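You operate a simulated robot arm through the tools that you are given. There is no shell and no other tool.

You are at the controls of a simulated robot arm. One attempt, no reset.

## Task
Flush the test stub: pour in 250 to 350 ml, then empty it into the sink.
Fine: clear jug; jug and stub back where they stood. Set down upright: clear jug, test stub.

The check looks at the end state, three seconds after you hand in, the way a careful person would. Anything else that was tipped, shoved, dropped, spilled or broken makes it a failure.

## Robot
A 7-joint arm with a two-finger parallel gripper, fixed in place. Base frame: the origin is on the floor under the middle of its stand, x ahead of it, y to its left, z up. Units: mm, rad, N and s.
With the tool pointing down near the work surface it reaches from about 400 to 900 mm from the base axis. Its first joint turns from -2.496 to 2.496 rad. Payload 3 kg.
The tool frame sits at the grasp point between the pads (the TCP): z along the fingers, y along the line on which they close. The tips reach 30 mm beyond it. Largest opening 94 mm; finger width 28, thickness 10; the body of the gripper, 50 by 96 mm, starts 55 mm behind the TCP.
Orientation is that of the tool frame in the base frame, as a unit quaternion [w, x, y, z]. With the fingers straight down and closing along the base's y, the tool's x points along the base's -x, its y along +y and its z along -z.

## Interface
- The arm moves only by the tool nudge_tool. Its argument "steps" is a list of rows, each an object of numbers (a shift or turn left out is 0, a gripper value left out holds the last): "tx", "ty", "tz": the shift along the tool's x, y, z in units of 50 mm (1.0 is 50 mm); "wx", "wy", "wz": the turn, a rotation vector about the tool's x, y, z in units of 5 degrees (1.0 is 5 degrees). In form: [{"tx": .., "ty": .., "tz": .., "wx": .., "wy": .., "wz": ..}, ...]. A call has 1 to 20 rows; each row shifts and turns the commanded pose from where the row before left it, along the tool's axes as they then stand. "gripper" is the closure, from 0 (fully open) to 1 (shut), set as the call begins (left out, the last holds). A call with a number of a shift or a turn outside -1 to 1 is refused whole. A row lasts 0.2 s, in which the tool goes at most 50 mm and 0.15 rad; a call with a longer step from one row to the next is refused whole, and so is a gripper value outside its range. A pose out of reach is approached as far as the arm can. The call stops where the force on the tool passes 40 N (or 10 N more than at its start, if that is more) or the arm is blocked; 0.2 s more then pass. Each finger travels about 72 mm/s and halts on what it meets, pressing with about 24 N; the grip force reading is that of the motor and also rises with nothing between the fingers. The clock runs only during rows and for 0.2 s after the last one: add rows that do not move to give the fingers time. It gives the time, the measured TCP pose, the force on the tool (base axes), the opening and the grip force at its end, in the units of the frame above (readings bear some noise), with the torque about the TCP (base axes, N m) and any sound that the robot's microphone picked up.
- Cameras (640 x 400 px; columns grow to the right, rows downward): "scene" is fixed at [400, 650.3, 1631.2]; the picture's right is [-0.98, -0.18, 0.00], its down [-0.15, 0.84, -0.51] and it looks along [0.09, -0.51, -0.86] (base axes); focal length 316 px, centre (320, 200). "wrist" rides on the gripper at [76, 14, -103] in the tool frame; the picture's right is [-0.18, 0.98, 0.00], its down [-0.75, -0.14, -0.64] and it looks along [-0.63, -0.12, 0.77] (tool axes); focal length 243 px, centre (320, 200). There is no depth. A picture from a camera that has moved, and an enlarged one, comes with that camera's place and axes in the base frame and with its lens.
- get_image(camera): a new picture of that camera. It takes no simulated time.
- enlarge(camera, box): a new picture of the part [left, top, right, bottom] of that camera's present view, enlarged. It takes no simulated time.
- sign_off(): hands the job in; it is judged then, once.

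Nothing tells you positions but the pictures and the camera data. Unless the task says otherwise, let go and move clear before handing in.

The tools are called after "Emit:" by a JSON object that holds its "fn" and its "kwargs". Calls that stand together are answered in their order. nudge_tool: Moves the arm, as the interface text tells. Its arguments: {"type":"object","properties":{"steps":{"type":"array","items":{"type":"object","properties":{"tx":{"type":"number"},"ty":{"type":"number"},"tz":{"type":"number"},"wx":{"type":"number"},"wy":{"type":"number"},"wz":{"type":"number"}}}},"gripper":{"type":"number"}},"required":["steps"]} The other tools are called the same way: get_image (camera) takes a picture; enlarge (camera, box) takes an enlarged picture of a part of a camera's view; sign_off () hands the job in.

At the start:

```text
time_s: 0.0
position: [354.2, 365.4, 1318.8]
tcp_rot: [0.0, -0.001, 1.0, 0.0]
contact_force: [0.1, -0.1, 0.4]
ft_torque: [-0.02, 0.01, 0.0]
finger_gap: 93.9
grasp_force: 0.0
```

scene: 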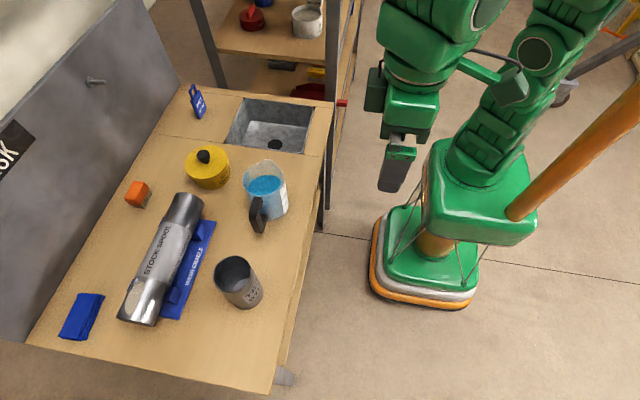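
wrist: 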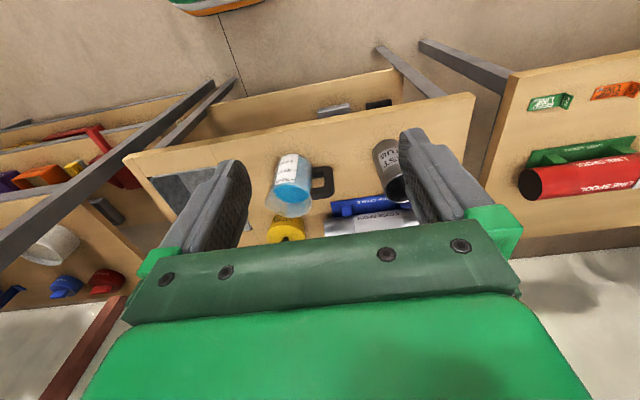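

The bench holds a clear jug with blue liquid, a grey metal stub cup, a yellow pot, a spool and a sink. I'll look closer before moving anything.

Emit:
{"fn": "enlarge", "kwargs": {"camera": "scene", "box": [200, 140, 320, 215]}}

Emit:
{"fn": "enlarge", "kwargs": {"camera": "scene", "box": [180, 230, 300, 320]}}

Emit:
{"fn": "enlarge", "kwargs": {"camera": "scene", "box": [170, 70, 350, 180]}}

Emit:
{"fn": "enlarge", "kwargs": {"camera": "wrist", "box": [120, 60, 480, 260]}}

```text
5.33 times, centred on (260, 178) of scene
camera zoom: at [400.0, 650.3, 1631.2], right [-0.98, -0.18, 0.0], down [-0.15, 0.84, -0.51], along [0.09, -0.51, -0.86], focal length 1688 px, centre (640, 320)
```

zoom: 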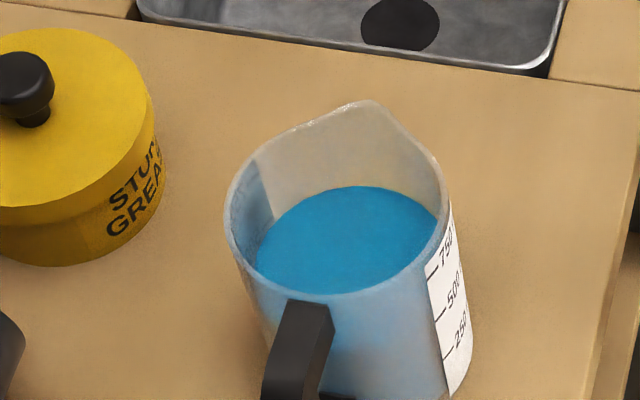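

```text
4.44 times, centred on (240, 275) of scene
camera zoom: at [400.0, 650.3, 1631.2], right [-0.98, -0.18, 0.0], down [-0.15, 0.84, -0.51], along [0.09, -0.51, -0.86], focal length 1406 px, centre (676, -133)
```

zoom: 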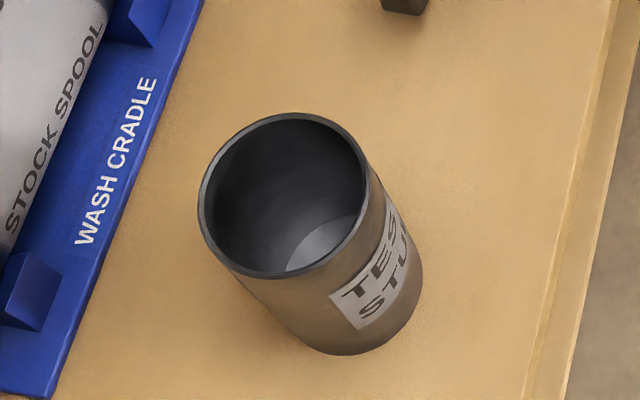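

```text
3.56 times, centred on (260, 125) of scene
camera zoom: at [400.0, 650.3, 1631.2], right [-0.98, -0.18, 0.0], down [-0.15, 0.84, -0.51], along [0.09, -0.51, -0.86], focal length 1125 px, centre (533, 467)
```

zoom: 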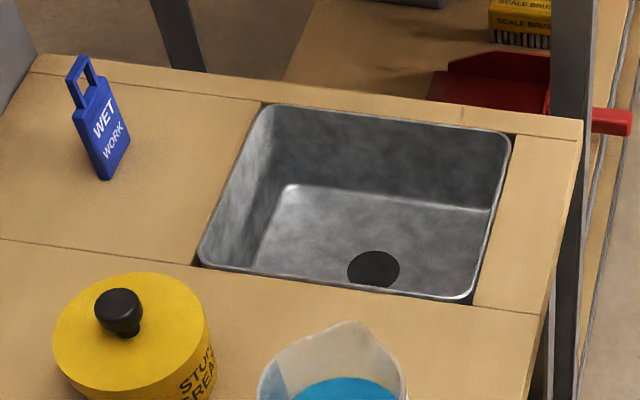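

```text
1.78 times, centred on (300, 160) of wrist
camera zoom: at [277.3, 380.3, 1420.7], right [0.18, 0.98, 0.0], down [0.75, -0.14, 0.64], along [0.63, -0.12, -0.77], focal length 431 px, centre (356, 271)
```

zoom: 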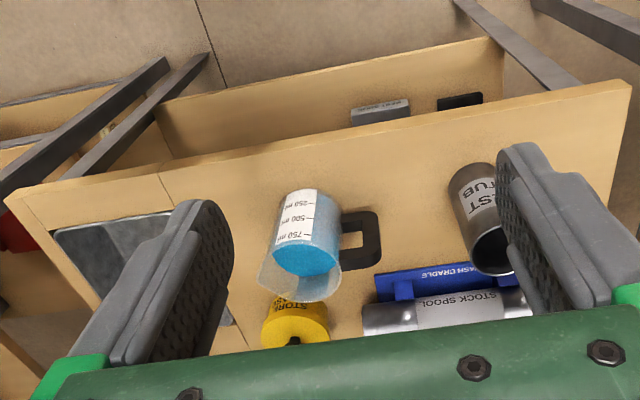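

The bench top sits near z≈883 with its front edge at x≈498. The jug is near (620, 215) with its handle on the +y side, and the stub is near (606, 487). I'll move the wrist camera closer to measure them, well above everything.

Emit:
{"fn": "nudge_tool", "kwargs": {"steps": [{"tx": -0.384, "ty": -0.26, "tz": 0.6}, {"tx": -0.384, "ty": -0.26, "tz": 0.6}, {"tx": -0.384, "ty": -0.26, "tz": 0.6}, {"tx": -0.384, "ty": -0.26, "tz": 0.6}, {"tx": -0.384, "ty": -0.26, "tz": 0.6}, {}], "gripper": 0}}

Emit:
{"fn": "get_image", "kwargs": {"camera": "wrist"}}

Emit:
{"fn": "get_image", "kwargs": {"camera": "scene"}}

```text
time_s: 1.4
position: [450.3, 303.6, 1171.9]
tcp_rot: [0.0, -0.001, 1.0, 0.0]
contact_force: [0.4, -1.2, -0.7]
ft_torque: [-0.01, -0.01, -0.01]
finger_gap: 93.9
grasp_force: 0.0
```

```text
taken
camera wrist: at [373.7, 317.9, 1272.3], right [0.18, 0.98, 0.0], down [0.75, -0.14, 0.64], along [0.63, -0.12, -0.77], focal length 243 px, centre (320, 200)
```

wrist: 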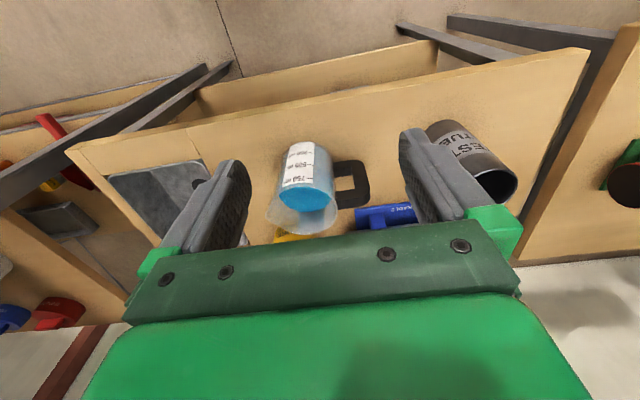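

```text
taken
```

scene: 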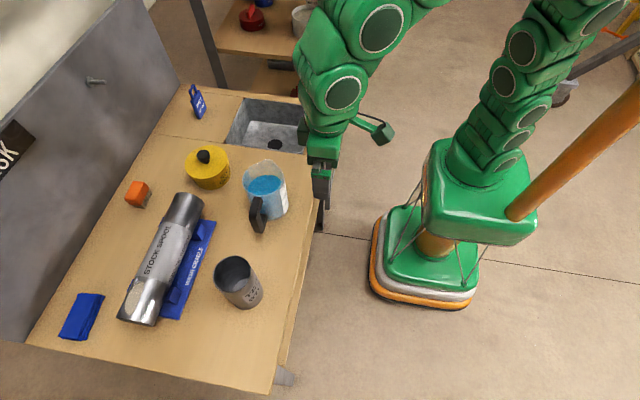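

The jug with its loop handle and the stub are both in view. I'll zoom in to measure the jug, handle and stub.

Emit:
{"fn": "enlarge", "kwargs": {"camera": "wrist", "box": [240, 120, 400, 250]}}

Emit:
{"fn": "enlarge", "kwargs": {"camera": "wrist", "box": [400, 90, 560, 220]}}

Emit:
{"fn": "enlarge", "kwargs": {"camera": "scene", "box": [220, 145, 310, 245]}}

```text
3.08 times, centred on (320, 185) of wrist
camera zoom: at [373.7, 317.9, 1272.3], right [0.18, 0.98, 0.0], down [0.75, -0.14, 0.64], along [0.63, -0.12, -0.77], focal length 746 px, centre (320, 246)
```

zoom: 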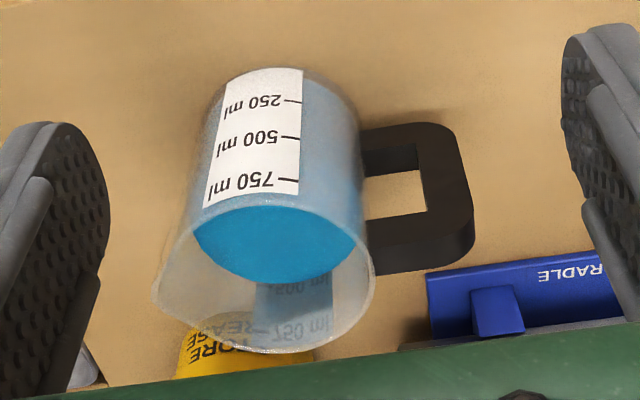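

```text
3.08 times, centred on (480, 155) of wrist
camera zoom: at [373.7, 317.9, 1272.3], right [0.18, 0.98, 0.0], down [0.75, -0.14, 0.64], along [0.63, -0.12, -0.77], focal length 746 px, centre (-172, 338)
```

zoom: 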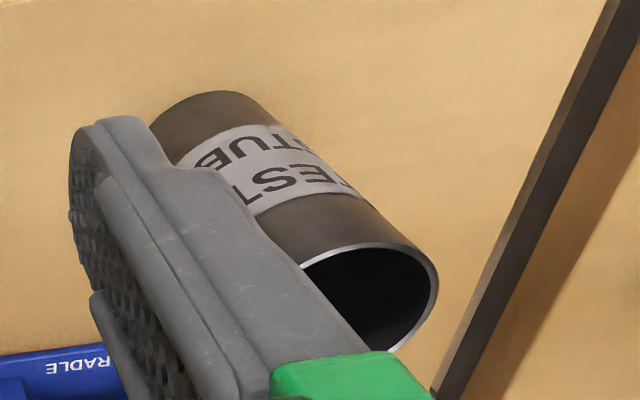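

```text
4.00 times, centred on (265, 195) of scene
camera zoom: at [400.0, 650.3, 1631.2], right [-0.98, -0.18, 0.0], down [-0.15, 0.84, -0.51], along [0.09, -0.51, -0.86], focal length 1266 px, centre (540, 220)
```

zoom: 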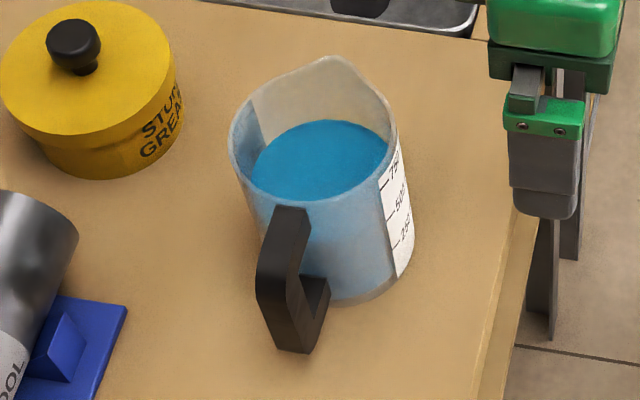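

The jug tapers from about 85 mm at the base to 100 mm at the rim, which is too wide for the gripper, so I'll grip its loop handle. I'll turn the tool −90° about its axis so the fingers close along base x, staying high while I do it.

Emit:
{"fn": "nudge_tool", "kwargs": {"steps": [{"wz": -1}, {"wz": -1}, {"wz": -1}, {"wz": -1}, {"wz": -1}, {"wz": -1}, {"wz": -1}, {"wz": -1}, {"wz": -1}, {"wz": -1}, {"wz": -1}, {"wz": -1}, {"wz": -1}, {"wz": -1}, {"wz": -1}, {"wz": -1}, {"wz": -1}, {"wz": -1}, {}, {}]}}

Emit:
{"fn": "get_image", "kwargs": {"camera": "wrist"}}

Emit:
{"fn": "get_image", "kwargs": {"camera": "scene"}}

```text
time_s: 5.6
position: [449.2, 301.5, 1168.8]
tcp_rot: [0.0, 0.708, -0.706, 0.0]
contact_force: [0.2, 1.2, 0.8]
ft_torque: [-0.04, -0.03, 0.0]
finger_gap: 94.3
grasp_force: 0.0
```

```text
taken
camera wrist: at [435.3, 224.8, 1270.7], right [-0.98, 0.18, 0.0], down [0.14, 0.75, 0.64], along [0.12, 0.63, -0.77], focal length 243 px, centre (320, 200)
```

wrist: 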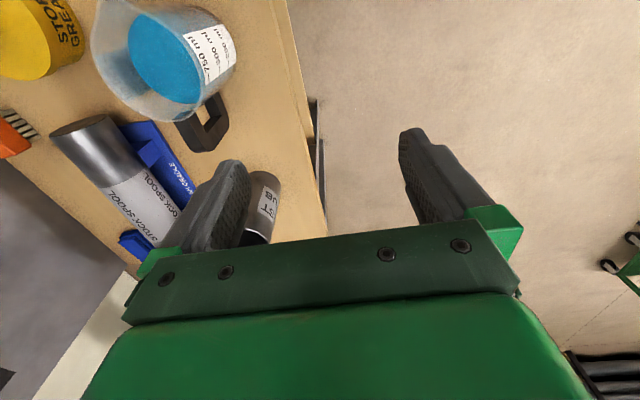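

```text
taken
```

scene: 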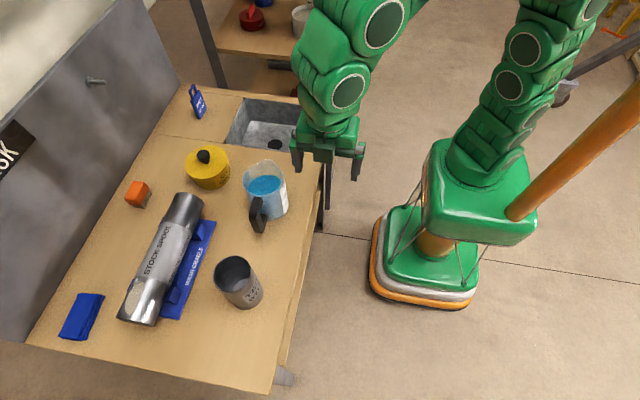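

Fingers now close along base x. I'll zoom in to work out the handle geometry from this second viewpoint.

Emit:
{"fn": "enlarge", "kwargs": {"camera": "wrist", "box": [80, 0, 260, 160]}}

Emit:
{"fn": "enlarge", "kwargs": {"camera": "scene", "box": [235, 150, 300, 240]}}

```text
2.50 times, centred on (170, 80) of wrist
camera zoom: at [435.3, 224.8, 1270.7], right [-0.98, 0.18, 0.0], down [0.14, 0.75, 0.64], along [0.12, 0.63, -0.77], focal length 606 px, centre (695, 500)
```

zoom: 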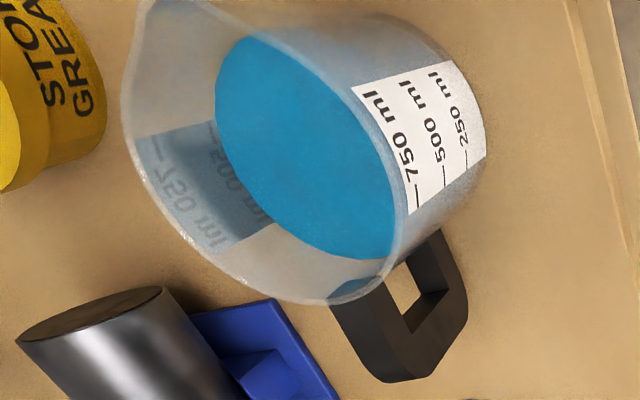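

```text
4.44 times, centred on (268, 195) of scene
camera zoom: at [400.0, 650.3, 1631.2], right [-0.98, -0.18, 0.0], down [-0.15, 0.84, -0.51], along [0.09, -0.51, -0.86], focal length 1406 px, centre (553, 222)
```

zoom: 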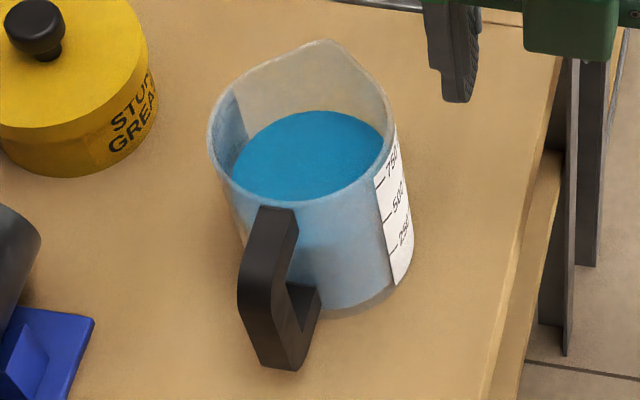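

Emit:
{"fn": "enlarge", "kwargs": {"camera": "scene", "box": [245, 190, 277, 240]}}

Emit:
{"fn": "enlarge", "kwargs": {"camera": "wrist", "box": [160, 80, 240, 160]}}

```text
8.00 times, centred on (261, 215) of scene
camera zoom: at [400.0, 650.3, 1631.2], right [-0.98, -0.18, 0.0], down [-0.15, 0.84, -0.51], along [0.09, -0.51, -0.86], focal length 2531 px, centre (792, 80)
```

zoom: 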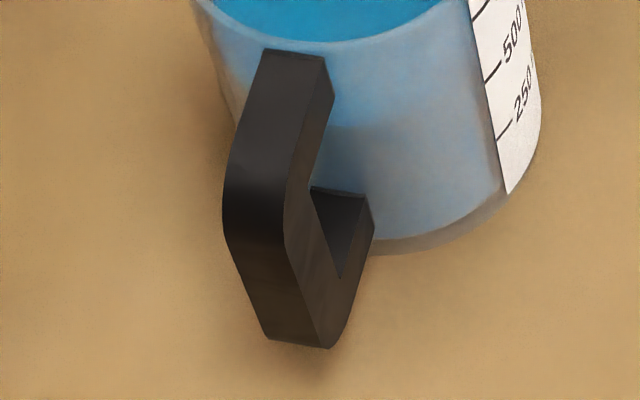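

```text
5.00 times, centred on (200, 120) of wrist
camera zoom: at [435.3, 224.8, 1270.7], right [-0.98, 0.18, 0.0], down [0.14, 0.75, 0.64], along [0.12, 0.63, -0.77], focal length 1213 px, centre (920, 600)
```

zoom: 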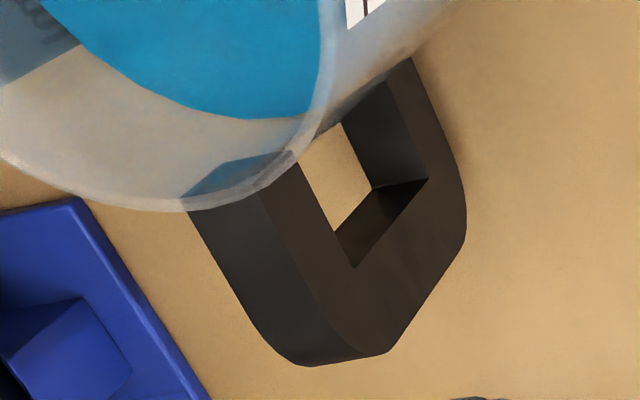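

Triangulating gives the handle loop at x≈600–619 and y≈300–350, with its top at z≈1001. The spout points −y. I'll move above the handle and check alignment from there.

Emit:
{"fn": "nudge_tool", "kwargs": {"steps": [{"tx": -0.094, "ty": -0.64, "tz": 0.2}, {"tx": -0.094, "ty": -0.64, "tz": 0.2}, {"tx": -0.094, "ty": -0.64, "tz": 0.2}, {"tx": -0.094, "ty": -0.64, "tz": 0.2}, {"tx": -0.094, "ty": -0.64, "tz": 0.2}, {}, {}]}}

Emit:
{"fn": "get_image", "kwargs": {"camera": "wrist"}}

Emit:
{"fn": "get_image", "kwargs": {"camera": "scene"}}

```text
time_s: 7.2
position: [610.4, 325.8, 1118.1]
tcp_rot: [0.0, -0.707, 0.707, 0.0]
contact_force: [-0.4, -0.3, 0.5]
ft_torque: [-0.02, 0.02, -0.02]
finger_gap: 94.0
grasp_force: 0.2
```

```text
taken
camera wrist: at [594.6, 249.1, 1220.1], right [-0.98, 0.18, 0.0], down [0.14, 0.75, 0.64], along [0.12, 0.63, -0.77], focal length 243 px, centre (320, 200)
```

wrist: 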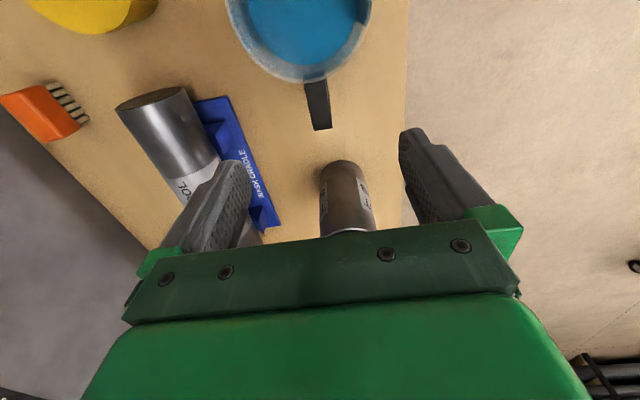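

```text
taken
```

scene: 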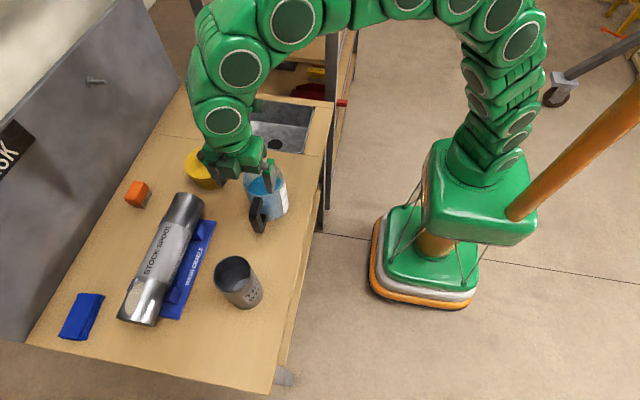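

Emit:
{"fn": "enlarge", "kwargs": {"camera": "wrist", "box": [220, 0, 400, 140]}}

Emit:
{"fn": "enlarge", "kwargs": {"camera": "wrist", "box": [290, 60, 350, 140]}}

Emit:
{"fn": "enlarge", "kwargs": {"camera": "scene", "box": [190, 120, 310, 240]}}

```text
2.86 times, centred on (310, 70) of wrist
camera zoom: at [594.6, 249.1, 1220.1], right [-0.98, 0.18, 0.0], down [0.14, 0.75, 0.64], along [0.12, 0.63, -0.77], focal length 693 px, centre (349, 571)
```

zoom: 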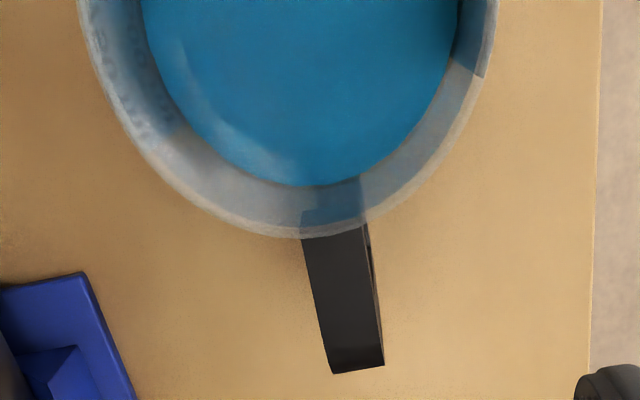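

```text
5.00 times, centred on (320, 100) of wrist
camera zoom: at [594.6, 249.1, 1220.1], right [-0.98, 0.18, 0.0], down [0.14, 0.75, 0.64], along [0.12, 0.63, -0.77], focal length 1213 px, centre (320, 700)
```

zoom: 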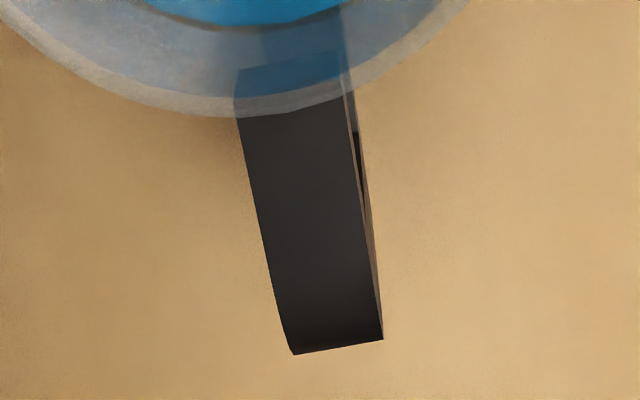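

```text
3.33 times, centred on (250, 180) of scene
camera zoom: at [400.0, 650.3, 1631.2], right [-0.98, -0.18, 0.0], down [-0.15, 0.84, -0.51], along [0.09, -0.51, -0.86], focal length 1055 px, centre (553, 267)
```

zoom: 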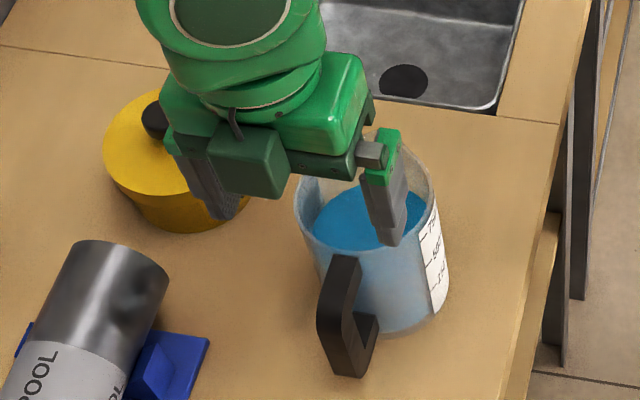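

The handle is aligned along y at x 600–618, and the TCP is at x≈610, y≈325, which matches. I'll descend partway and check the clearances.

Emit:
{"fn": "nudge_tool", "kwargs": {"steps": [{"tz": 0.6, "ty": 0.02}, {"tz": 0.6}, {"tz": 0.5}, {"tz": 0.4}, {}, {}]}}

Emit:
{"fn": "enlarge", "kwargs": {"camera": "wrist", "box": [160, 0, 500, 250]}}

Emit:
{"fn": "enlarge", "kwargs": {"camera": "scene", "box": [190, 120, 310, 240]}}

```text
time_s: 8.6
position: [610.3, 325.8, 1012.5]
tcp_rot: [0.0, 0.707, -0.707, 0.0]
contact_force: [0.0, -0.1, 0.1]
ft_torque: [-0.02, -0.01, 0.02]
finger_gap: 94.1
grasp_force: 0.1
```

```text
1.60 times, centred on (330, 125) of wrist
camera zoom: at [594.9, 249.0, 1114.2], right [-0.98, 0.18, 0.0], down [0.14, 0.75, 0.64], along [0.12, 0.63, -0.77], focal length 388 px, centre (304, 320)
```

zoom: 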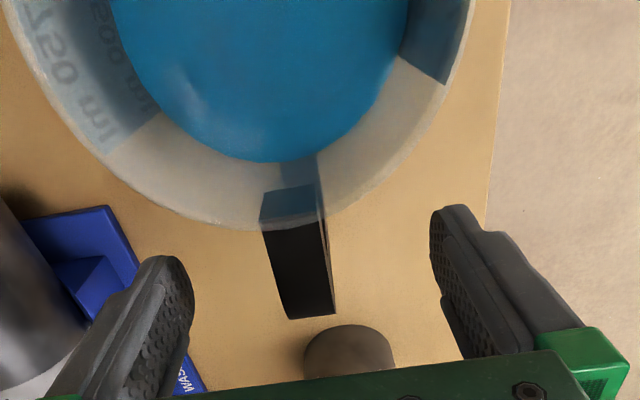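

```text
3.33 times, centred on (250, 180) of scene
camera zoom: at [400.0, 650.3, 1631.2], right [-0.98, -0.18, 0.0], down [-0.15, 0.84, -0.51], along [0.09, -0.51, -0.86], focal length 1055 px, centre (553, 267)
```

zoom: 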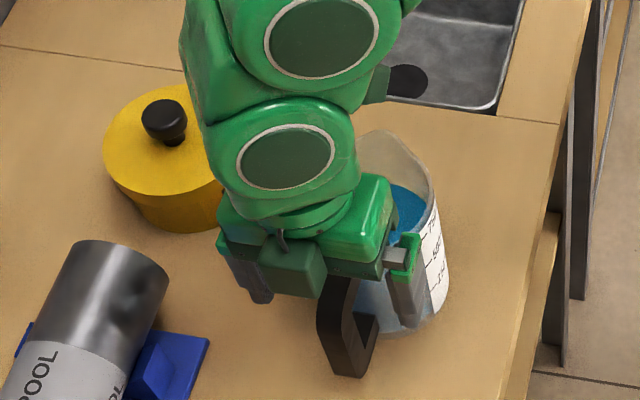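

Clearances look good, with the fingers straddling the handle. I'll descend the last ~43 mm and then close.

Emit:
{"fn": "nudge_tool", "kwargs": {"steps": [{"tz": 0.4}, {"tz": 0.3}, {"tz": 0.16}, {}, {}]}}

Emit:
{"fn": "enlarge", "kwargs": {"camera": "wrist", "box": [160, 0, 500, 250]}}

Emit:
{"fn": "enlarge", "kwargs": {"camera": "scene", "box": [190, 120, 310, 240]}}

```text
time_s: 9.8
position: [608.7, 323.8, 970.7]
tcp_rot: [0.0, -0.707, 0.707, 0.0]
contact_force: [-0.1, -0.8, 0.9]
ft_torque: [0.0, 0.04, 0.0]
finger_gap: 94.0
grasp_force: 0.1
```

```text
1.60 times, centred on (330, 125) of wrist
camera zoom: at [593.3, 248.5, 1072.1], right [-0.98, 0.18, 0.0], down [0.14, 0.75, 0.64], along [0.12, 0.63, -0.77], focal length 388 px, centre (304, 320)
```

zoom: 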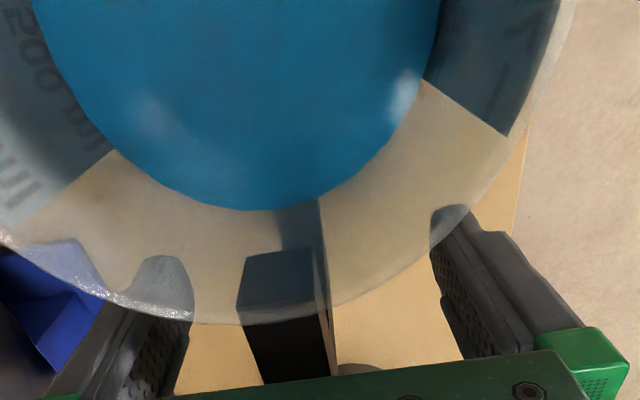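

```text
3.33 times, centred on (250, 180) of scene
camera zoom: at [400.0, 650.3, 1631.2], right [-0.98, -0.18, 0.0], down [-0.15, 0.84, -0.51], along [0.09, -0.51, -0.86], focal length 1055 px, centre (553, 267)
```

zoom: 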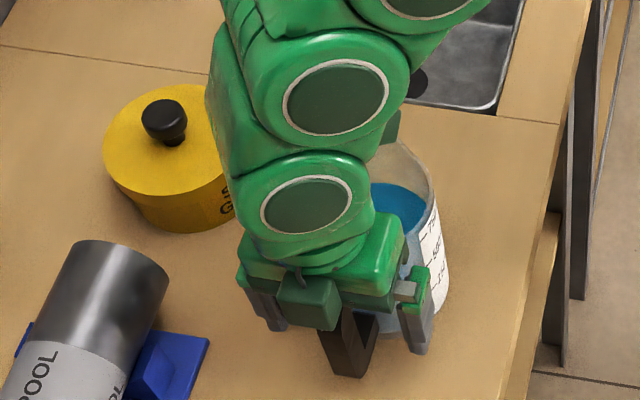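

The TCP is at the handle, about 1 mm off centre. I'll nudge that and close partway to check centring before gripping.

Emit:
{"fn": "nudge_tool", "kwargs": {"steps": [{"ty": -0.02}, {}, {}, {}], "gripper": 0.7}}

Emit:
{"fn": "enlarge", "kwargs": {"camera": "wrist", "box": [240, 90, 400, 250]}}

Emit:
{"fn": "enlarge", "kwargs": {"camera": "scene", "box": [220, 170, 300, 240]}}

```text
time_s: 10.8
position: [609.4, 324.9, 969.7]
tcp_rot: [0.0, 0.707, -0.707, 0.001]
contact_force: [0.3, 0.0, 1.2]
ft_torque: [0.02, -0.01, -0.01]
finger_gap: 27.9
grasp_force: 0.1
```

```text
2.50 times, centred on (320, 170) of wrist
camera zoom: at [594.6, 248.7, 1072.3], right [-0.98, 0.18, 0.0], down [0.14, 0.75, 0.64], along [0.12, 0.63, -0.77], focal length 606 px, centre (320, 275)
```

zoom: 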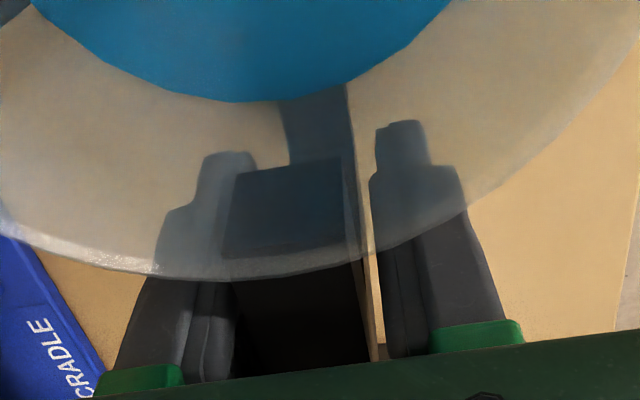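

```text
5.71 times, centred on (260, 205) of scene
camera zoom: at [400.0, 650.3, 1631.2], right [-0.98, -0.18, 0.0], down [-0.15, 0.84, -0.51], along [0.09, -0.51, -0.86], focal length 1808 px, centre (663, 171)
```

zoom: 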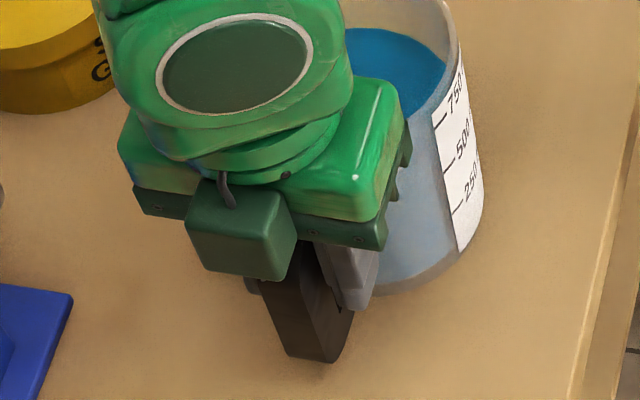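

Emit:
{"fn": "nudge_tool", "kwargs": {"steps": [{}, {}], "gripper": 0.77}}

Emit:
{"fn": "enlarge", "kwargs": {"camera": "wrist", "box": [270, 120, 370, 220]}}

```text
time_s: 11.4
position: [608.0, 325.2, 970.9]
tcp_rot: [0.0, -0.707, 0.708, 0.0]
contact_force: [1.1, 0.8, 0.2]
ft_torque: [-0.01, 0.08, 0.11]
finger_gap: 26.4
grasp_force: 24.0
```

```text
4.00 times, centred on (320, 170) of wrist
camera zoom: at [594.7, 248.7, 1072.3], right [-0.98, 0.18, 0.0], down [0.14, 0.75, 0.64], along [0.12, 0.63, -0.77], focal length 970 px, centre (320, 320)
```

zoom: 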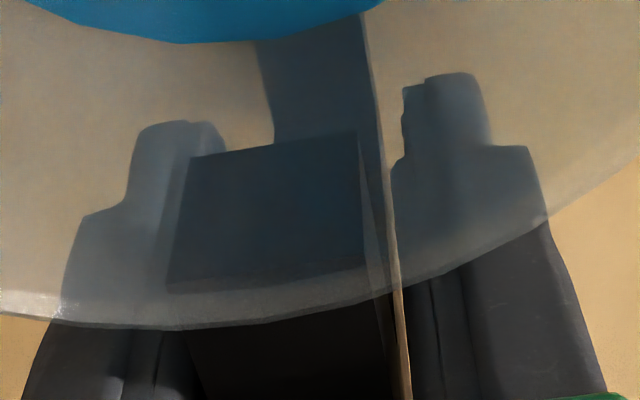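

The gap stopped near 26 mm with the motor at its limit, although the handle looks about 18 mm wide. I'll look closer before closing further.

Emit:
{"fn": "enlarge", "kwargs": {"camera": "scene", "box": [235, 190, 285, 230]}}

Emit:
{"fn": "get_image", "kwargs": {"camera": "wrist"}}

Emit:
{"fn": "nudge_tool", "kwargs": {"steps": [{}]}}

```text
10.00 times, centred on (260, 210) of scene
camera zoom: at [400.0, 650.3, 1631.2], right [-0.98, -0.18, 0.0], down [-0.15, 0.84, -0.51], along [0.09, -0.51, -0.86], focal length 3164 px, centre (920, 100)
```

zoom: 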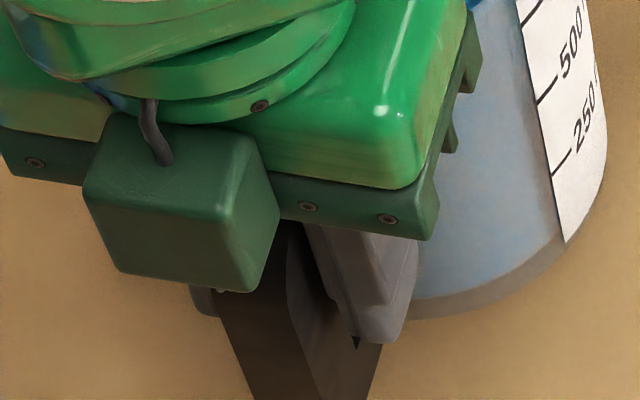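

```text
taken
camera wrist: at [594.7, 248.7, 1072.3], right [-0.98, 0.18, 0.0], down [0.14, 0.75, 0.64], along [0.12, 0.63, -0.77], focal length 243 px, centre (320, 200)
```

wrist: 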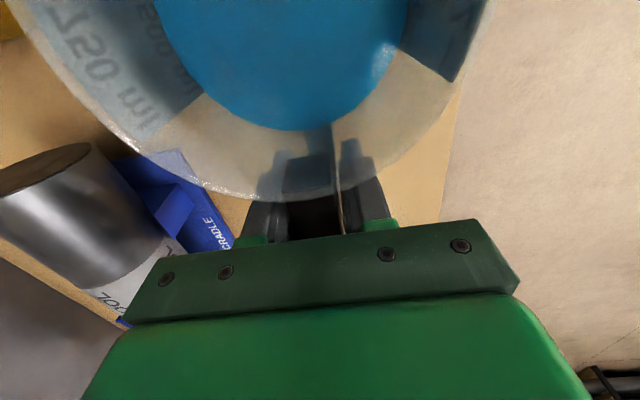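

```text
time_s: 11.8
position: [609.4, 325.3, 970.4]
tcp_rot: [0.0, 0.707, -0.707, -0.001]
contact_force: [1.2, 0.4, 0.8]
ft_torque: [-0.05, 0.07, 0.09]
finger_gap: 26.2
grasp_force: 24.1
```

Emit:
{"fn": "enlarge", "kwargs": {"camera": "wrist", "box": [320, 130, 380, 235]}}

Emit:
{"fn": "enlarge", "kwargs": {"camera": "wrist", "box": [245, 140, 310, 245]}}

```text
3.81 times, centred on (350, 182) of wrist
camera zoom: at [594.6, 248.7, 1072.3], right [-0.98, 0.18, 0.0], down [0.14, 0.75, 0.64], along [0.12, 0.63, -0.77], focal length 924 px, centre (206, 267)
```

zoom: 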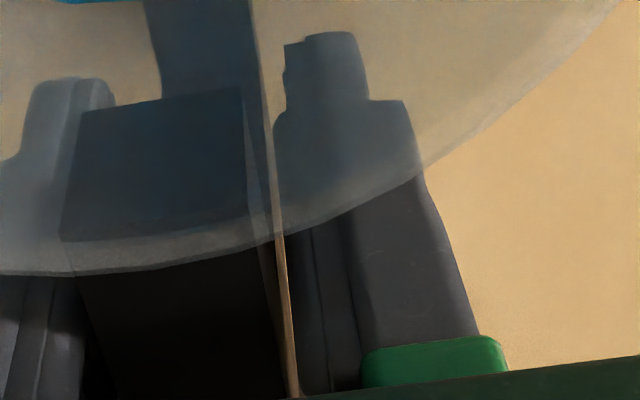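

```text
3.81 times, centred on (278, 192) of wrist
camera zoom: at [594.6, 248.7, 1072.3], right [-0.98, 0.18, 0.0], down [0.14, 0.75, 0.64], along [0.12, 0.63, -0.77], focal length 924 px, centre (482, 229)
```

zoom: 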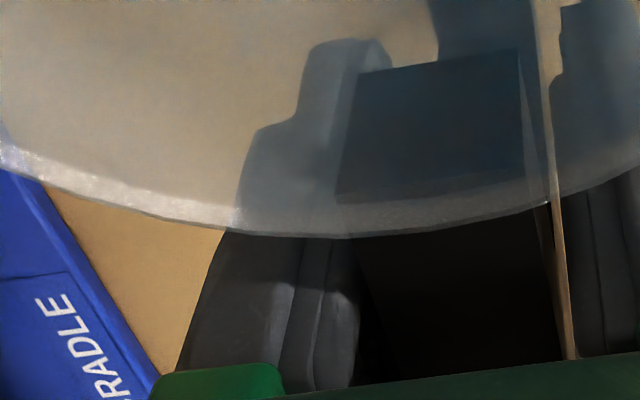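

Emit:
{"fn": "nudge_tool", "kwargs": {"steps": [{}, {}, {}], "gripper": 1.0}}

Emit:
{"fn": "enlarge", "kwargs": {"camera": "wrist", "box": [270, 120, 370, 220]}}

```text
time_s: 12.6
position: [608.1, 325.0, 971.4]
tcp_rot: [0.0, -0.707, 0.707, 0.0]
contact_force: [2.1, 1.0, -0.2]
ft_torque: [0.02, -0.01, 0.09]
finger_gap: 26.5
grasp_force: 24.0
```

```text
4.00 times, centred on (320, 170) of wrist
camera zoom: at [594.6, 248.7, 1072.3], right [-0.98, 0.18, 0.0], down [0.14, 0.75, 0.64], along [0.12, 0.63, -0.77], focal length 970 px, centre (320, 320)
```

zoom: 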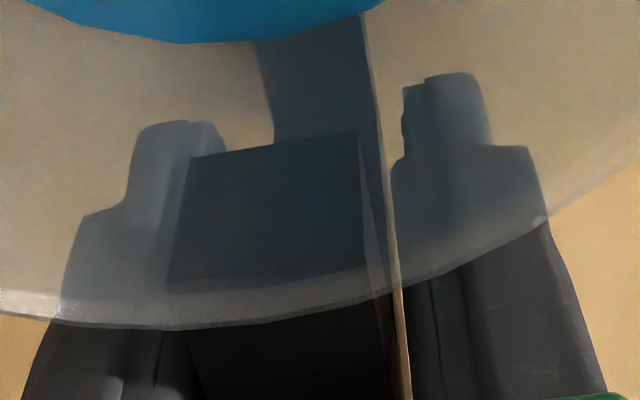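

Both fingers report firm contact. I'll test with a tiny lift and watch the force and the jug.

Emit:
{"fn": "nudge_tool", "kwargs": {"steps": [{"tz": -0.03}, {"tz": -0.03}, {}, {}]}}

Emit:
{"fn": "enlarge", "kwargs": {"camera": "wrist", "box": [220, 0, 420, 220]}}

Emit:
{"fn": "enlarge", "kwargs": {"camera": "scene", "box": [220, 140, 300, 240]}}

```text
time_s: 13.6
position: [609.9, 325.4, 974.3]
tcp_rot: [0.0, 0.707, -0.707, 0.0]
contact_force: [0.1, 0.6, -5.8]
ft_torque: [0.34, 0.0, -0.01]
finger_gap: 26.2
grasp_force: 24.1
```

```text
1.82 times, centred on (320, 110) of wrist
camera zoom: at [594.7, 248.7, 1076.0], right [-0.98, 0.18, 0.0], down [0.14, 0.75, 0.64], along [0.12, 0.63, -0.77], focal length 441 px, centre (320, 364)
```

zoom: 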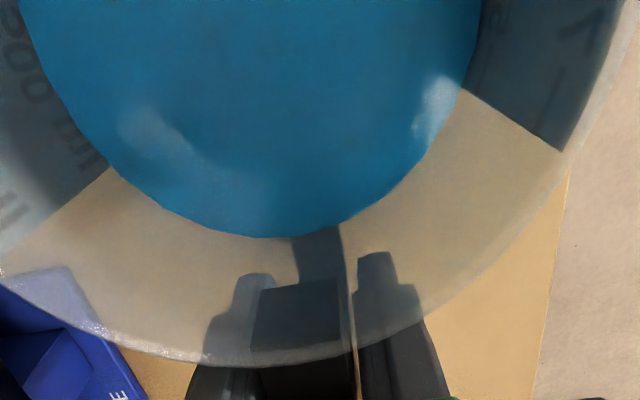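

```text
4.00 times, centred on (260, 190) of scene
camera zoom: at [400.0, 650.3, 1631.2], right [-0.98, -0.18, 0.0], down [-0.15, 0.84, -0.51], along [0.09, -0.51, -0.86], focal length 1266 px, centre (560, 240)
```

zoom: 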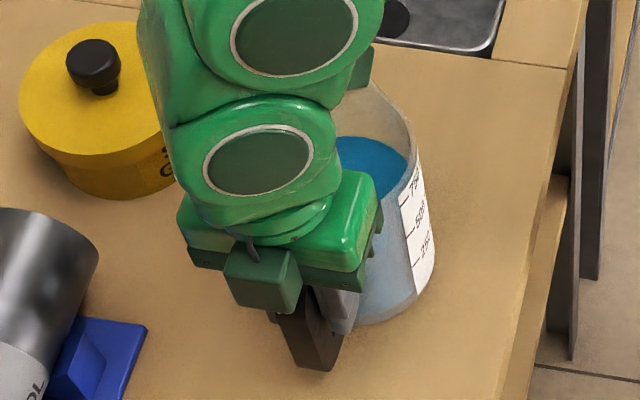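

Emit:
{"fn": "nudge_tool", "kwargs": {"steps": [{"tz": -0.04}, {"tz": -0.04}, {}, {}]}}

Emit:
{"fn": "enlarge", "kwargs": {"camera": "wrist", "box": [220, 0, 420, 220]}}

Emit:
{"fn": "enlarge", "kwargs": {"camera": "scene", "box": [220, 140, 300, 240]}}

```text
time_s: 14.6
position: [610.2, 325.1, 979.1]
tcp_rot: [0.0, -0.706, 0.708, 0.0]
contact_force: [0.6, 0.1, -6.1]
ft_torque: [0.29, 0.0, -0.01]
finger_gap: 26.6
grasp_force: 24.1
```

```text
1.82 times, centred on (320, 110) of wrist
camera zoom: at [595.1, 248.9, 1080.0], right [-0.98, 0.18, 0.0], down [0.14, 0.75, 0.64], along [0.12, 0.63, -0.77], focal length 441 px, centre (320, 364)
```

zoom: 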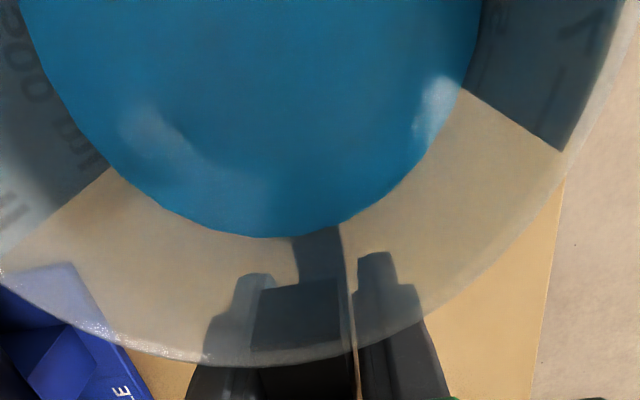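

```text
4.00 times, centred on (260, 190) of scene
camera zoom: at [400.0, 650.3, 1631.2], right [-0.98, -0.18, 0.0], down [-0.15, 0.84, -0.51], along [0.09, -0.51, -0.86], focal length 1266 px, centre (560, 240)
```

zoom: 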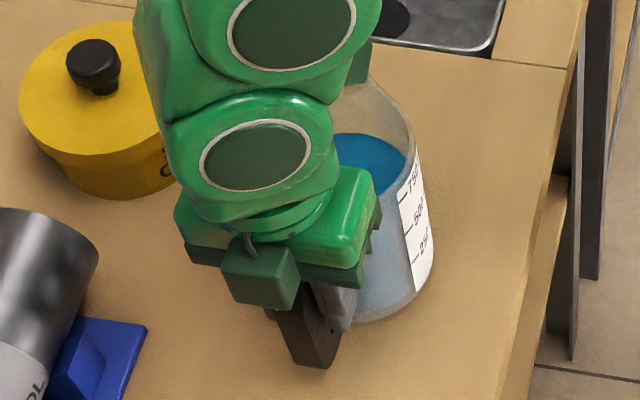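

The jug comes up rigidly with no slip. I'll lift further and average several force readings for a weight baseline.

Emit:
{"fn": "nudge_tool", "kwargs": {"steps": [{"tz": -0.2}, {"tz": -0.3}, {"tz": -0.3}, {"tz": -0.2}, {}, {}]}}

Emit:
{"fn": "nudge_tool", "kwargs": {"steps": [{}]}}

Emit:
{"fn": "nudge_tool", "kwargs": {"steps": [{}]}}

Emit:
{"fn": "nudge_tool", "kwargs": {"steps": [{}]}}

Emit:
{"fn": "get_image", "kwargs": {"camera": "scene"}}

Emit:
{"fn": "get_image", "kwargs": {"camera": "wrist"}}

```text
time_s: 16.0
position: [611.4, 324.1, 1028.8]
tcp_rot: [-0.001, -0.707, 0.707, 0.0]
contact_force: [-0.6, -0.1, -6.4]
ft_torque: [0.29, 0.0, 0.03]
finger_gap: 26.4
grasp_force: 24.0
```

```text
time_s: 16.4
position: [610.6, 324.4, 1028.3]
tcp_rot: [0.0, 0.707, -0.707, 0.0]
contact_force: [-0.1, -0.2, -6.4]
ft_torque: [0.32, 0.03, 0.02]
finger_gap: 26.5
grasp_force: 24.3
```

```text
time_s: 16.8
position: [609.4, 323.3, 1028.6]
tcp_rot: [0.0, 0.707, -0.707, 0.0]
contact_force: [0.5, 0.2, -6.9]
ft_torque: [0.3, -0.01, 0.01]
finger_gap: 26.6
grasp_force: 24.1
```

```text
time_s: 17.2
position: [610.5, 324.0, 1027.8]
tcp_rot: [0.0, -0.707, 0.707, 0.0]
contact_force: [-0.8, 0.6, -6.7]
ft_torque: [0.29, -0.01, 0.01]
finger_gap: 26.7
grasp_force: 24.2
```

```text
taken
```

scene: 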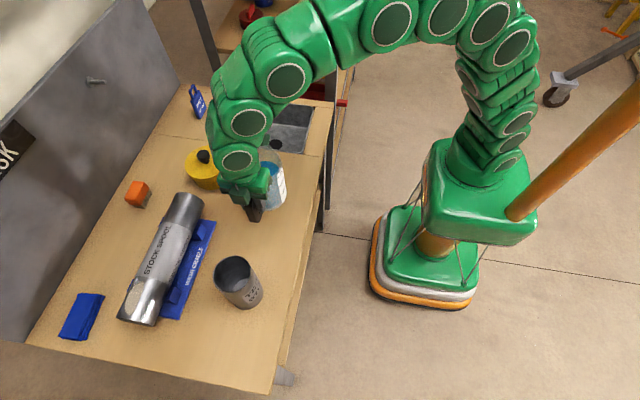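

```text
taken
camera wrist: at [595.3, 248.4, 1130.0], right [-0.98, 0.18, 0.0], down [0.14, 0.75, 0.64], along [0.12, 0.63, -0.77], focal length 243 px, centre (320, 200)
```

wrist: 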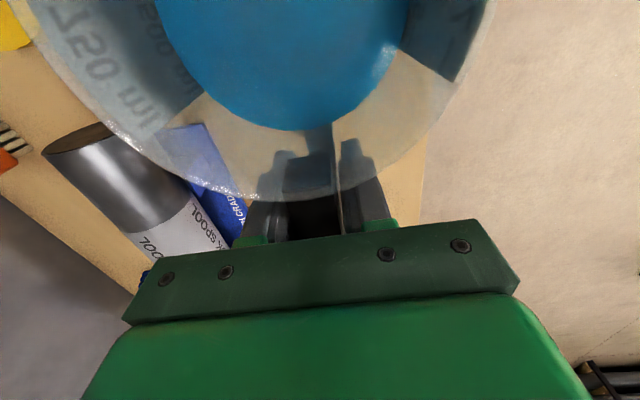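

The jug weighs about 7 N and the grip is solid. The level reads about 575 ml by my geometry, between the 500 and 750 marks. I'll lift higher and yaw so the spout faces radially inward, ready to pour into the stub from its far side.

Emit:
{"fn": "nudge_tool", "kwargs": {"steps": [{"tz": -0.3, "wz": 0.5}, {"tz": -0.304, "wz": 0.9}, {"tz": -0.304, "wz": 0.9}, {"tz": -0.304, "wz": 0.9}, {"tz": -0.304, "wz": 0.9}, {"tz": -0.304, "wz": 0.9}, {"tz": -0.304, "wz": 0.9}, {"tz": -0.304, "wz": 0.9}, {"tz": -0.304, "wz": 0.9}, {"tz": -0.304, "wz": 0.9}, {"tz": -0.304, "wz": 0.9}, {"wz": 0.7}, {}, {}]}}

Emit:
{"fn": "get_image", "kwargs": {"camera": "wrist"}}

Emit:
{"fn": "get_image", "kwargs": {"camera": "scene"}}

```text
time_s: 20.2
position: [610.7, 324.3, 1194.9]
tcp_rot: [0.0, -0.334, 0.943, 0.001]
contact_force: [0.3, 0.1, -6.3]
ft_torque: [0.21, -0.26, 0.0]
finger_gap: 26.3
grasp_force: 24.1
```

```text
taken
camera wrist: at [541.8, 287.0, 1297.2], right [-0.48, 0.88, 0.0], down [0.67, 0.36, 0.64], along [0.56, 0.31, -0.77], focal length 243 px, centre (320, 200)
```

wrist: 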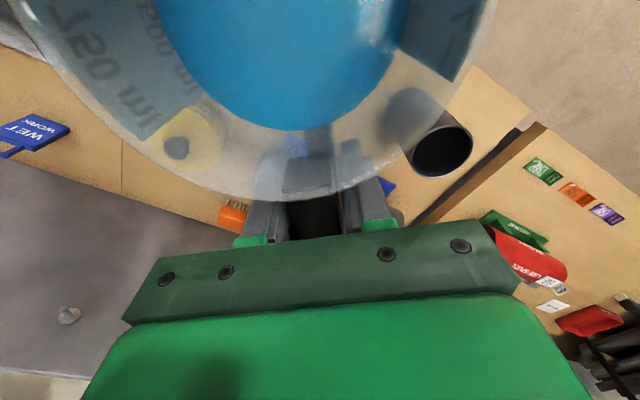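

```text
taken
```

scene: 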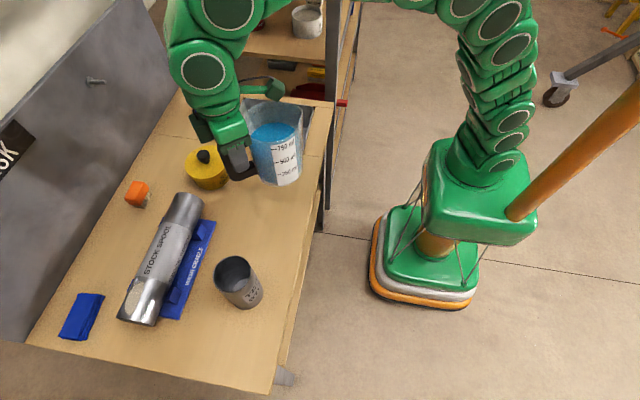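

The label now faces the scene camera. I'll read the level and refine the stub's position.

Emit:
{"fn": "enlarge", "kwargs": {"camera": "scene", "box": [230, 95, 315, 195]}}

Emit:
{"fn": "enlarge", "kwargs": {"camera": "wrist", "box": [370, 60, 530, 220]}}

Emit:
{"fn": "enlarge", "kwargs": {"camera": "scene", "box": [200, 245, 280, 320]}}

```text
4.00 times, centred on (272, 145) of scene
camera zoom: at [400.0, 650.3, 1631.2], right [-0.98, -0.18, 0.0], down [-0.15, 0.84, -0.51], along [0.09, -0.51, -0.86], focal length 1266 px, centre (510, 420)
```

zoom: 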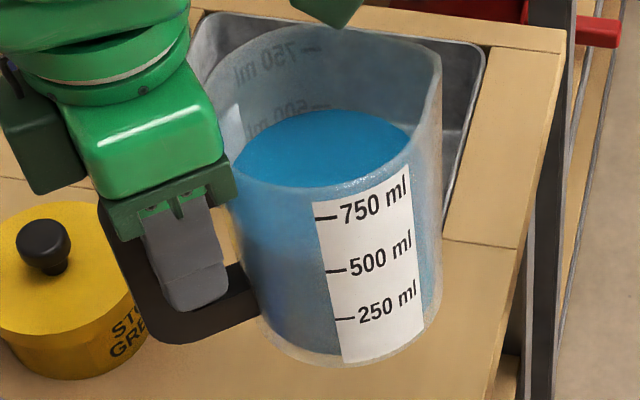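

```text
2.50 times, centred on (450, 140) of wrist
camera zoom: at [541.8, 287.0, 1297.2], right [-0.48, 0.88, 0.0], down [0.67, 0.36, 0.64], along [0.56, 0.31, -0.77], focal length 606 px, centre (-5, 350)
```

zoom: 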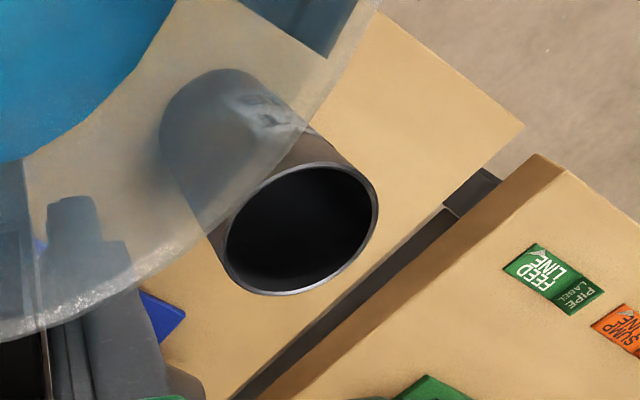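

```text
5.33 times, centred on (240, 282) of scene
camera zoom: at [400.0, 650.3, 1631.2], right [-0.98, -0.18, 0.0], down [-0.15, 0.84, -0.51], along [0.09, -0.51, -0.86], focal length 1688 px, centre (747, -240)
```

zoom: 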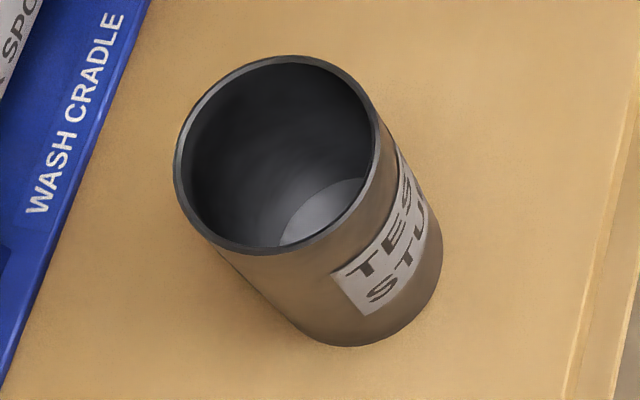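

Emit:
{"fn": "enlarge", "kwargs": {"camera": "scene", "box": [255, 95, 305, 135]}}

Emit:
{"fn": "enlarge", "kwargs": {"camera": "scene", "box": [280, 130, 310, 190]}}

Emit:
{"fn": "enlarge", "kwargs": {"camera": "wrist", "box": [0, 0, 320, 200]}}

```text
10.00 times, centred on (280, 115) of scene
camera zoom: at [400.0, 650.3, 1631.2], right [-0.98, -0.18, 0.0], down [-0.15, 0.84, -0.51], along [0.09, -0.51, -0.86], focal length 3164 px, centre (720, 1050)
```

zoom: 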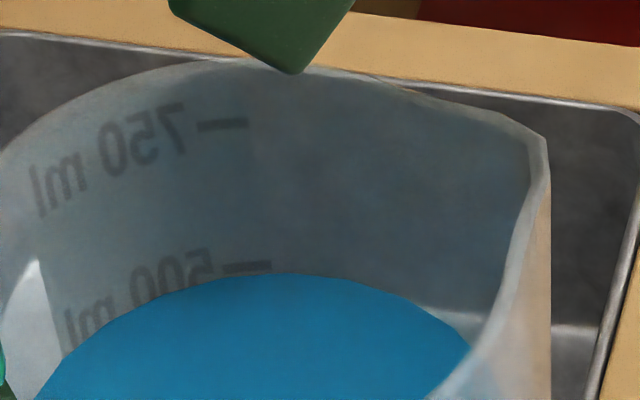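

```text
6.67 times, centred on (295, 160) of scene
camera zoom: at [400.0, 650.3, 1631.2], right [-0.98, -0.18, 0.0], down [-0.15, 0.84, -0.51], along [0.09, -0.51, -0.86], focal length 2109 px, centre (487, 467)
```

zoom: 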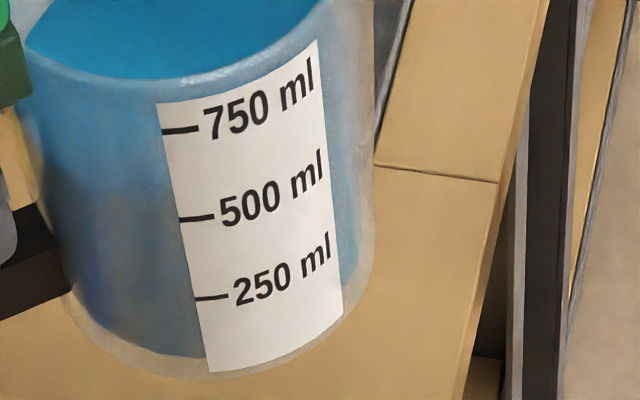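

```text
2.00 times, centred on (160, 100) of wrist
camera zoom: at [541.8, 287.0, 1297.2], right [-0.48, 0.88, 0.0], down [0.67, 0.36, 0.64], along [0.56, 0.31, -0.77], focal length 485 px, centre (640, 400)
```

zoom: 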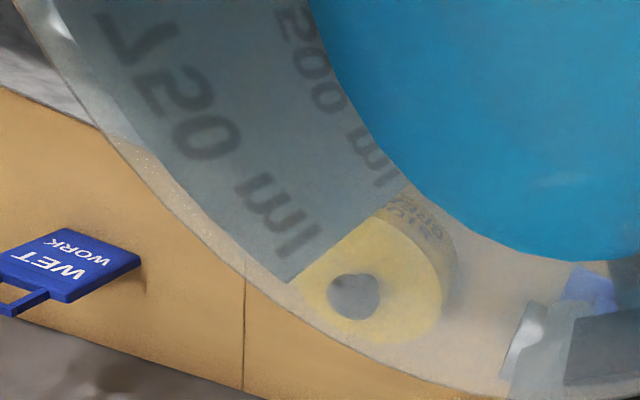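

The level reads about 500 ml, which also fits the weight. Pouring should therefore start near 46° tilt, with about 65° needed to release 300 ml. Refined, the stub is at (601, 490) with its rim at z≈1028. I'll pre-tilt to 30° here, which is safely below the lip.

Emit:
{"fn": "nudge_tool", "kwargs": {"steps": [{"wy": -0.5}, {"wy": -0.8}, {"wy": -0.8}, {"wy": -0.8}, {"wy": -0.8}, {"wy": -0.8}, {"wy": -0.8}, {"wy": -0.7}, {}, {}]}}

Emit:
{"fn": "get_image", "kwargs": {"camera": "scene"}}

Emit:
{"fn": "get_image", "kwargs": {"camera": "wrist"}}

```text
time_s: 22.4
position: [609.7, 323.9, 1195.0]
tcp_rot: [0.244, -0.322, 0.911, 0.087]
contact_force: [-0.9, -0.1, -6.0]
ft_torque: [0.06, -0.18, 0.0]
finger_gap: 26.6
grasp_force: 24.0
```

```text
taken
```

scene: 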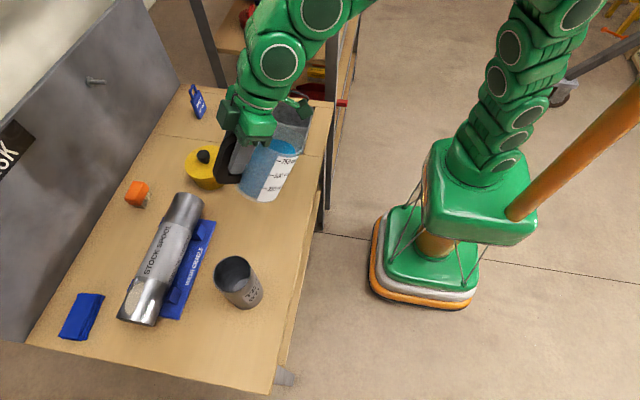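

```text
taken
camera wrist: at [509.7, 261.2, 1243.8], right [-0.5, 0.86, 0.09], down [0.35, 0.1, 0.93], along [0.8, 0.49, -0.35], focal length 243 px, centre (320, 200)
```

wrist: 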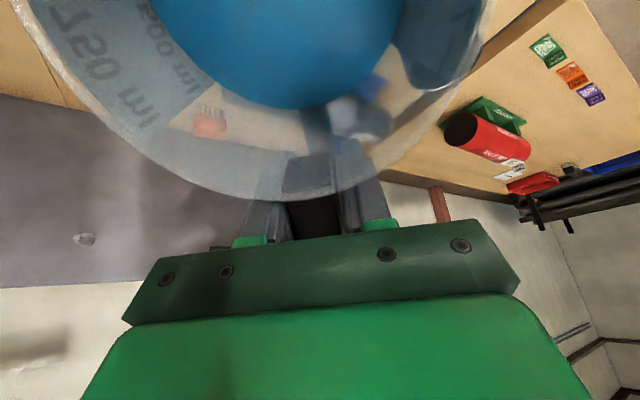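

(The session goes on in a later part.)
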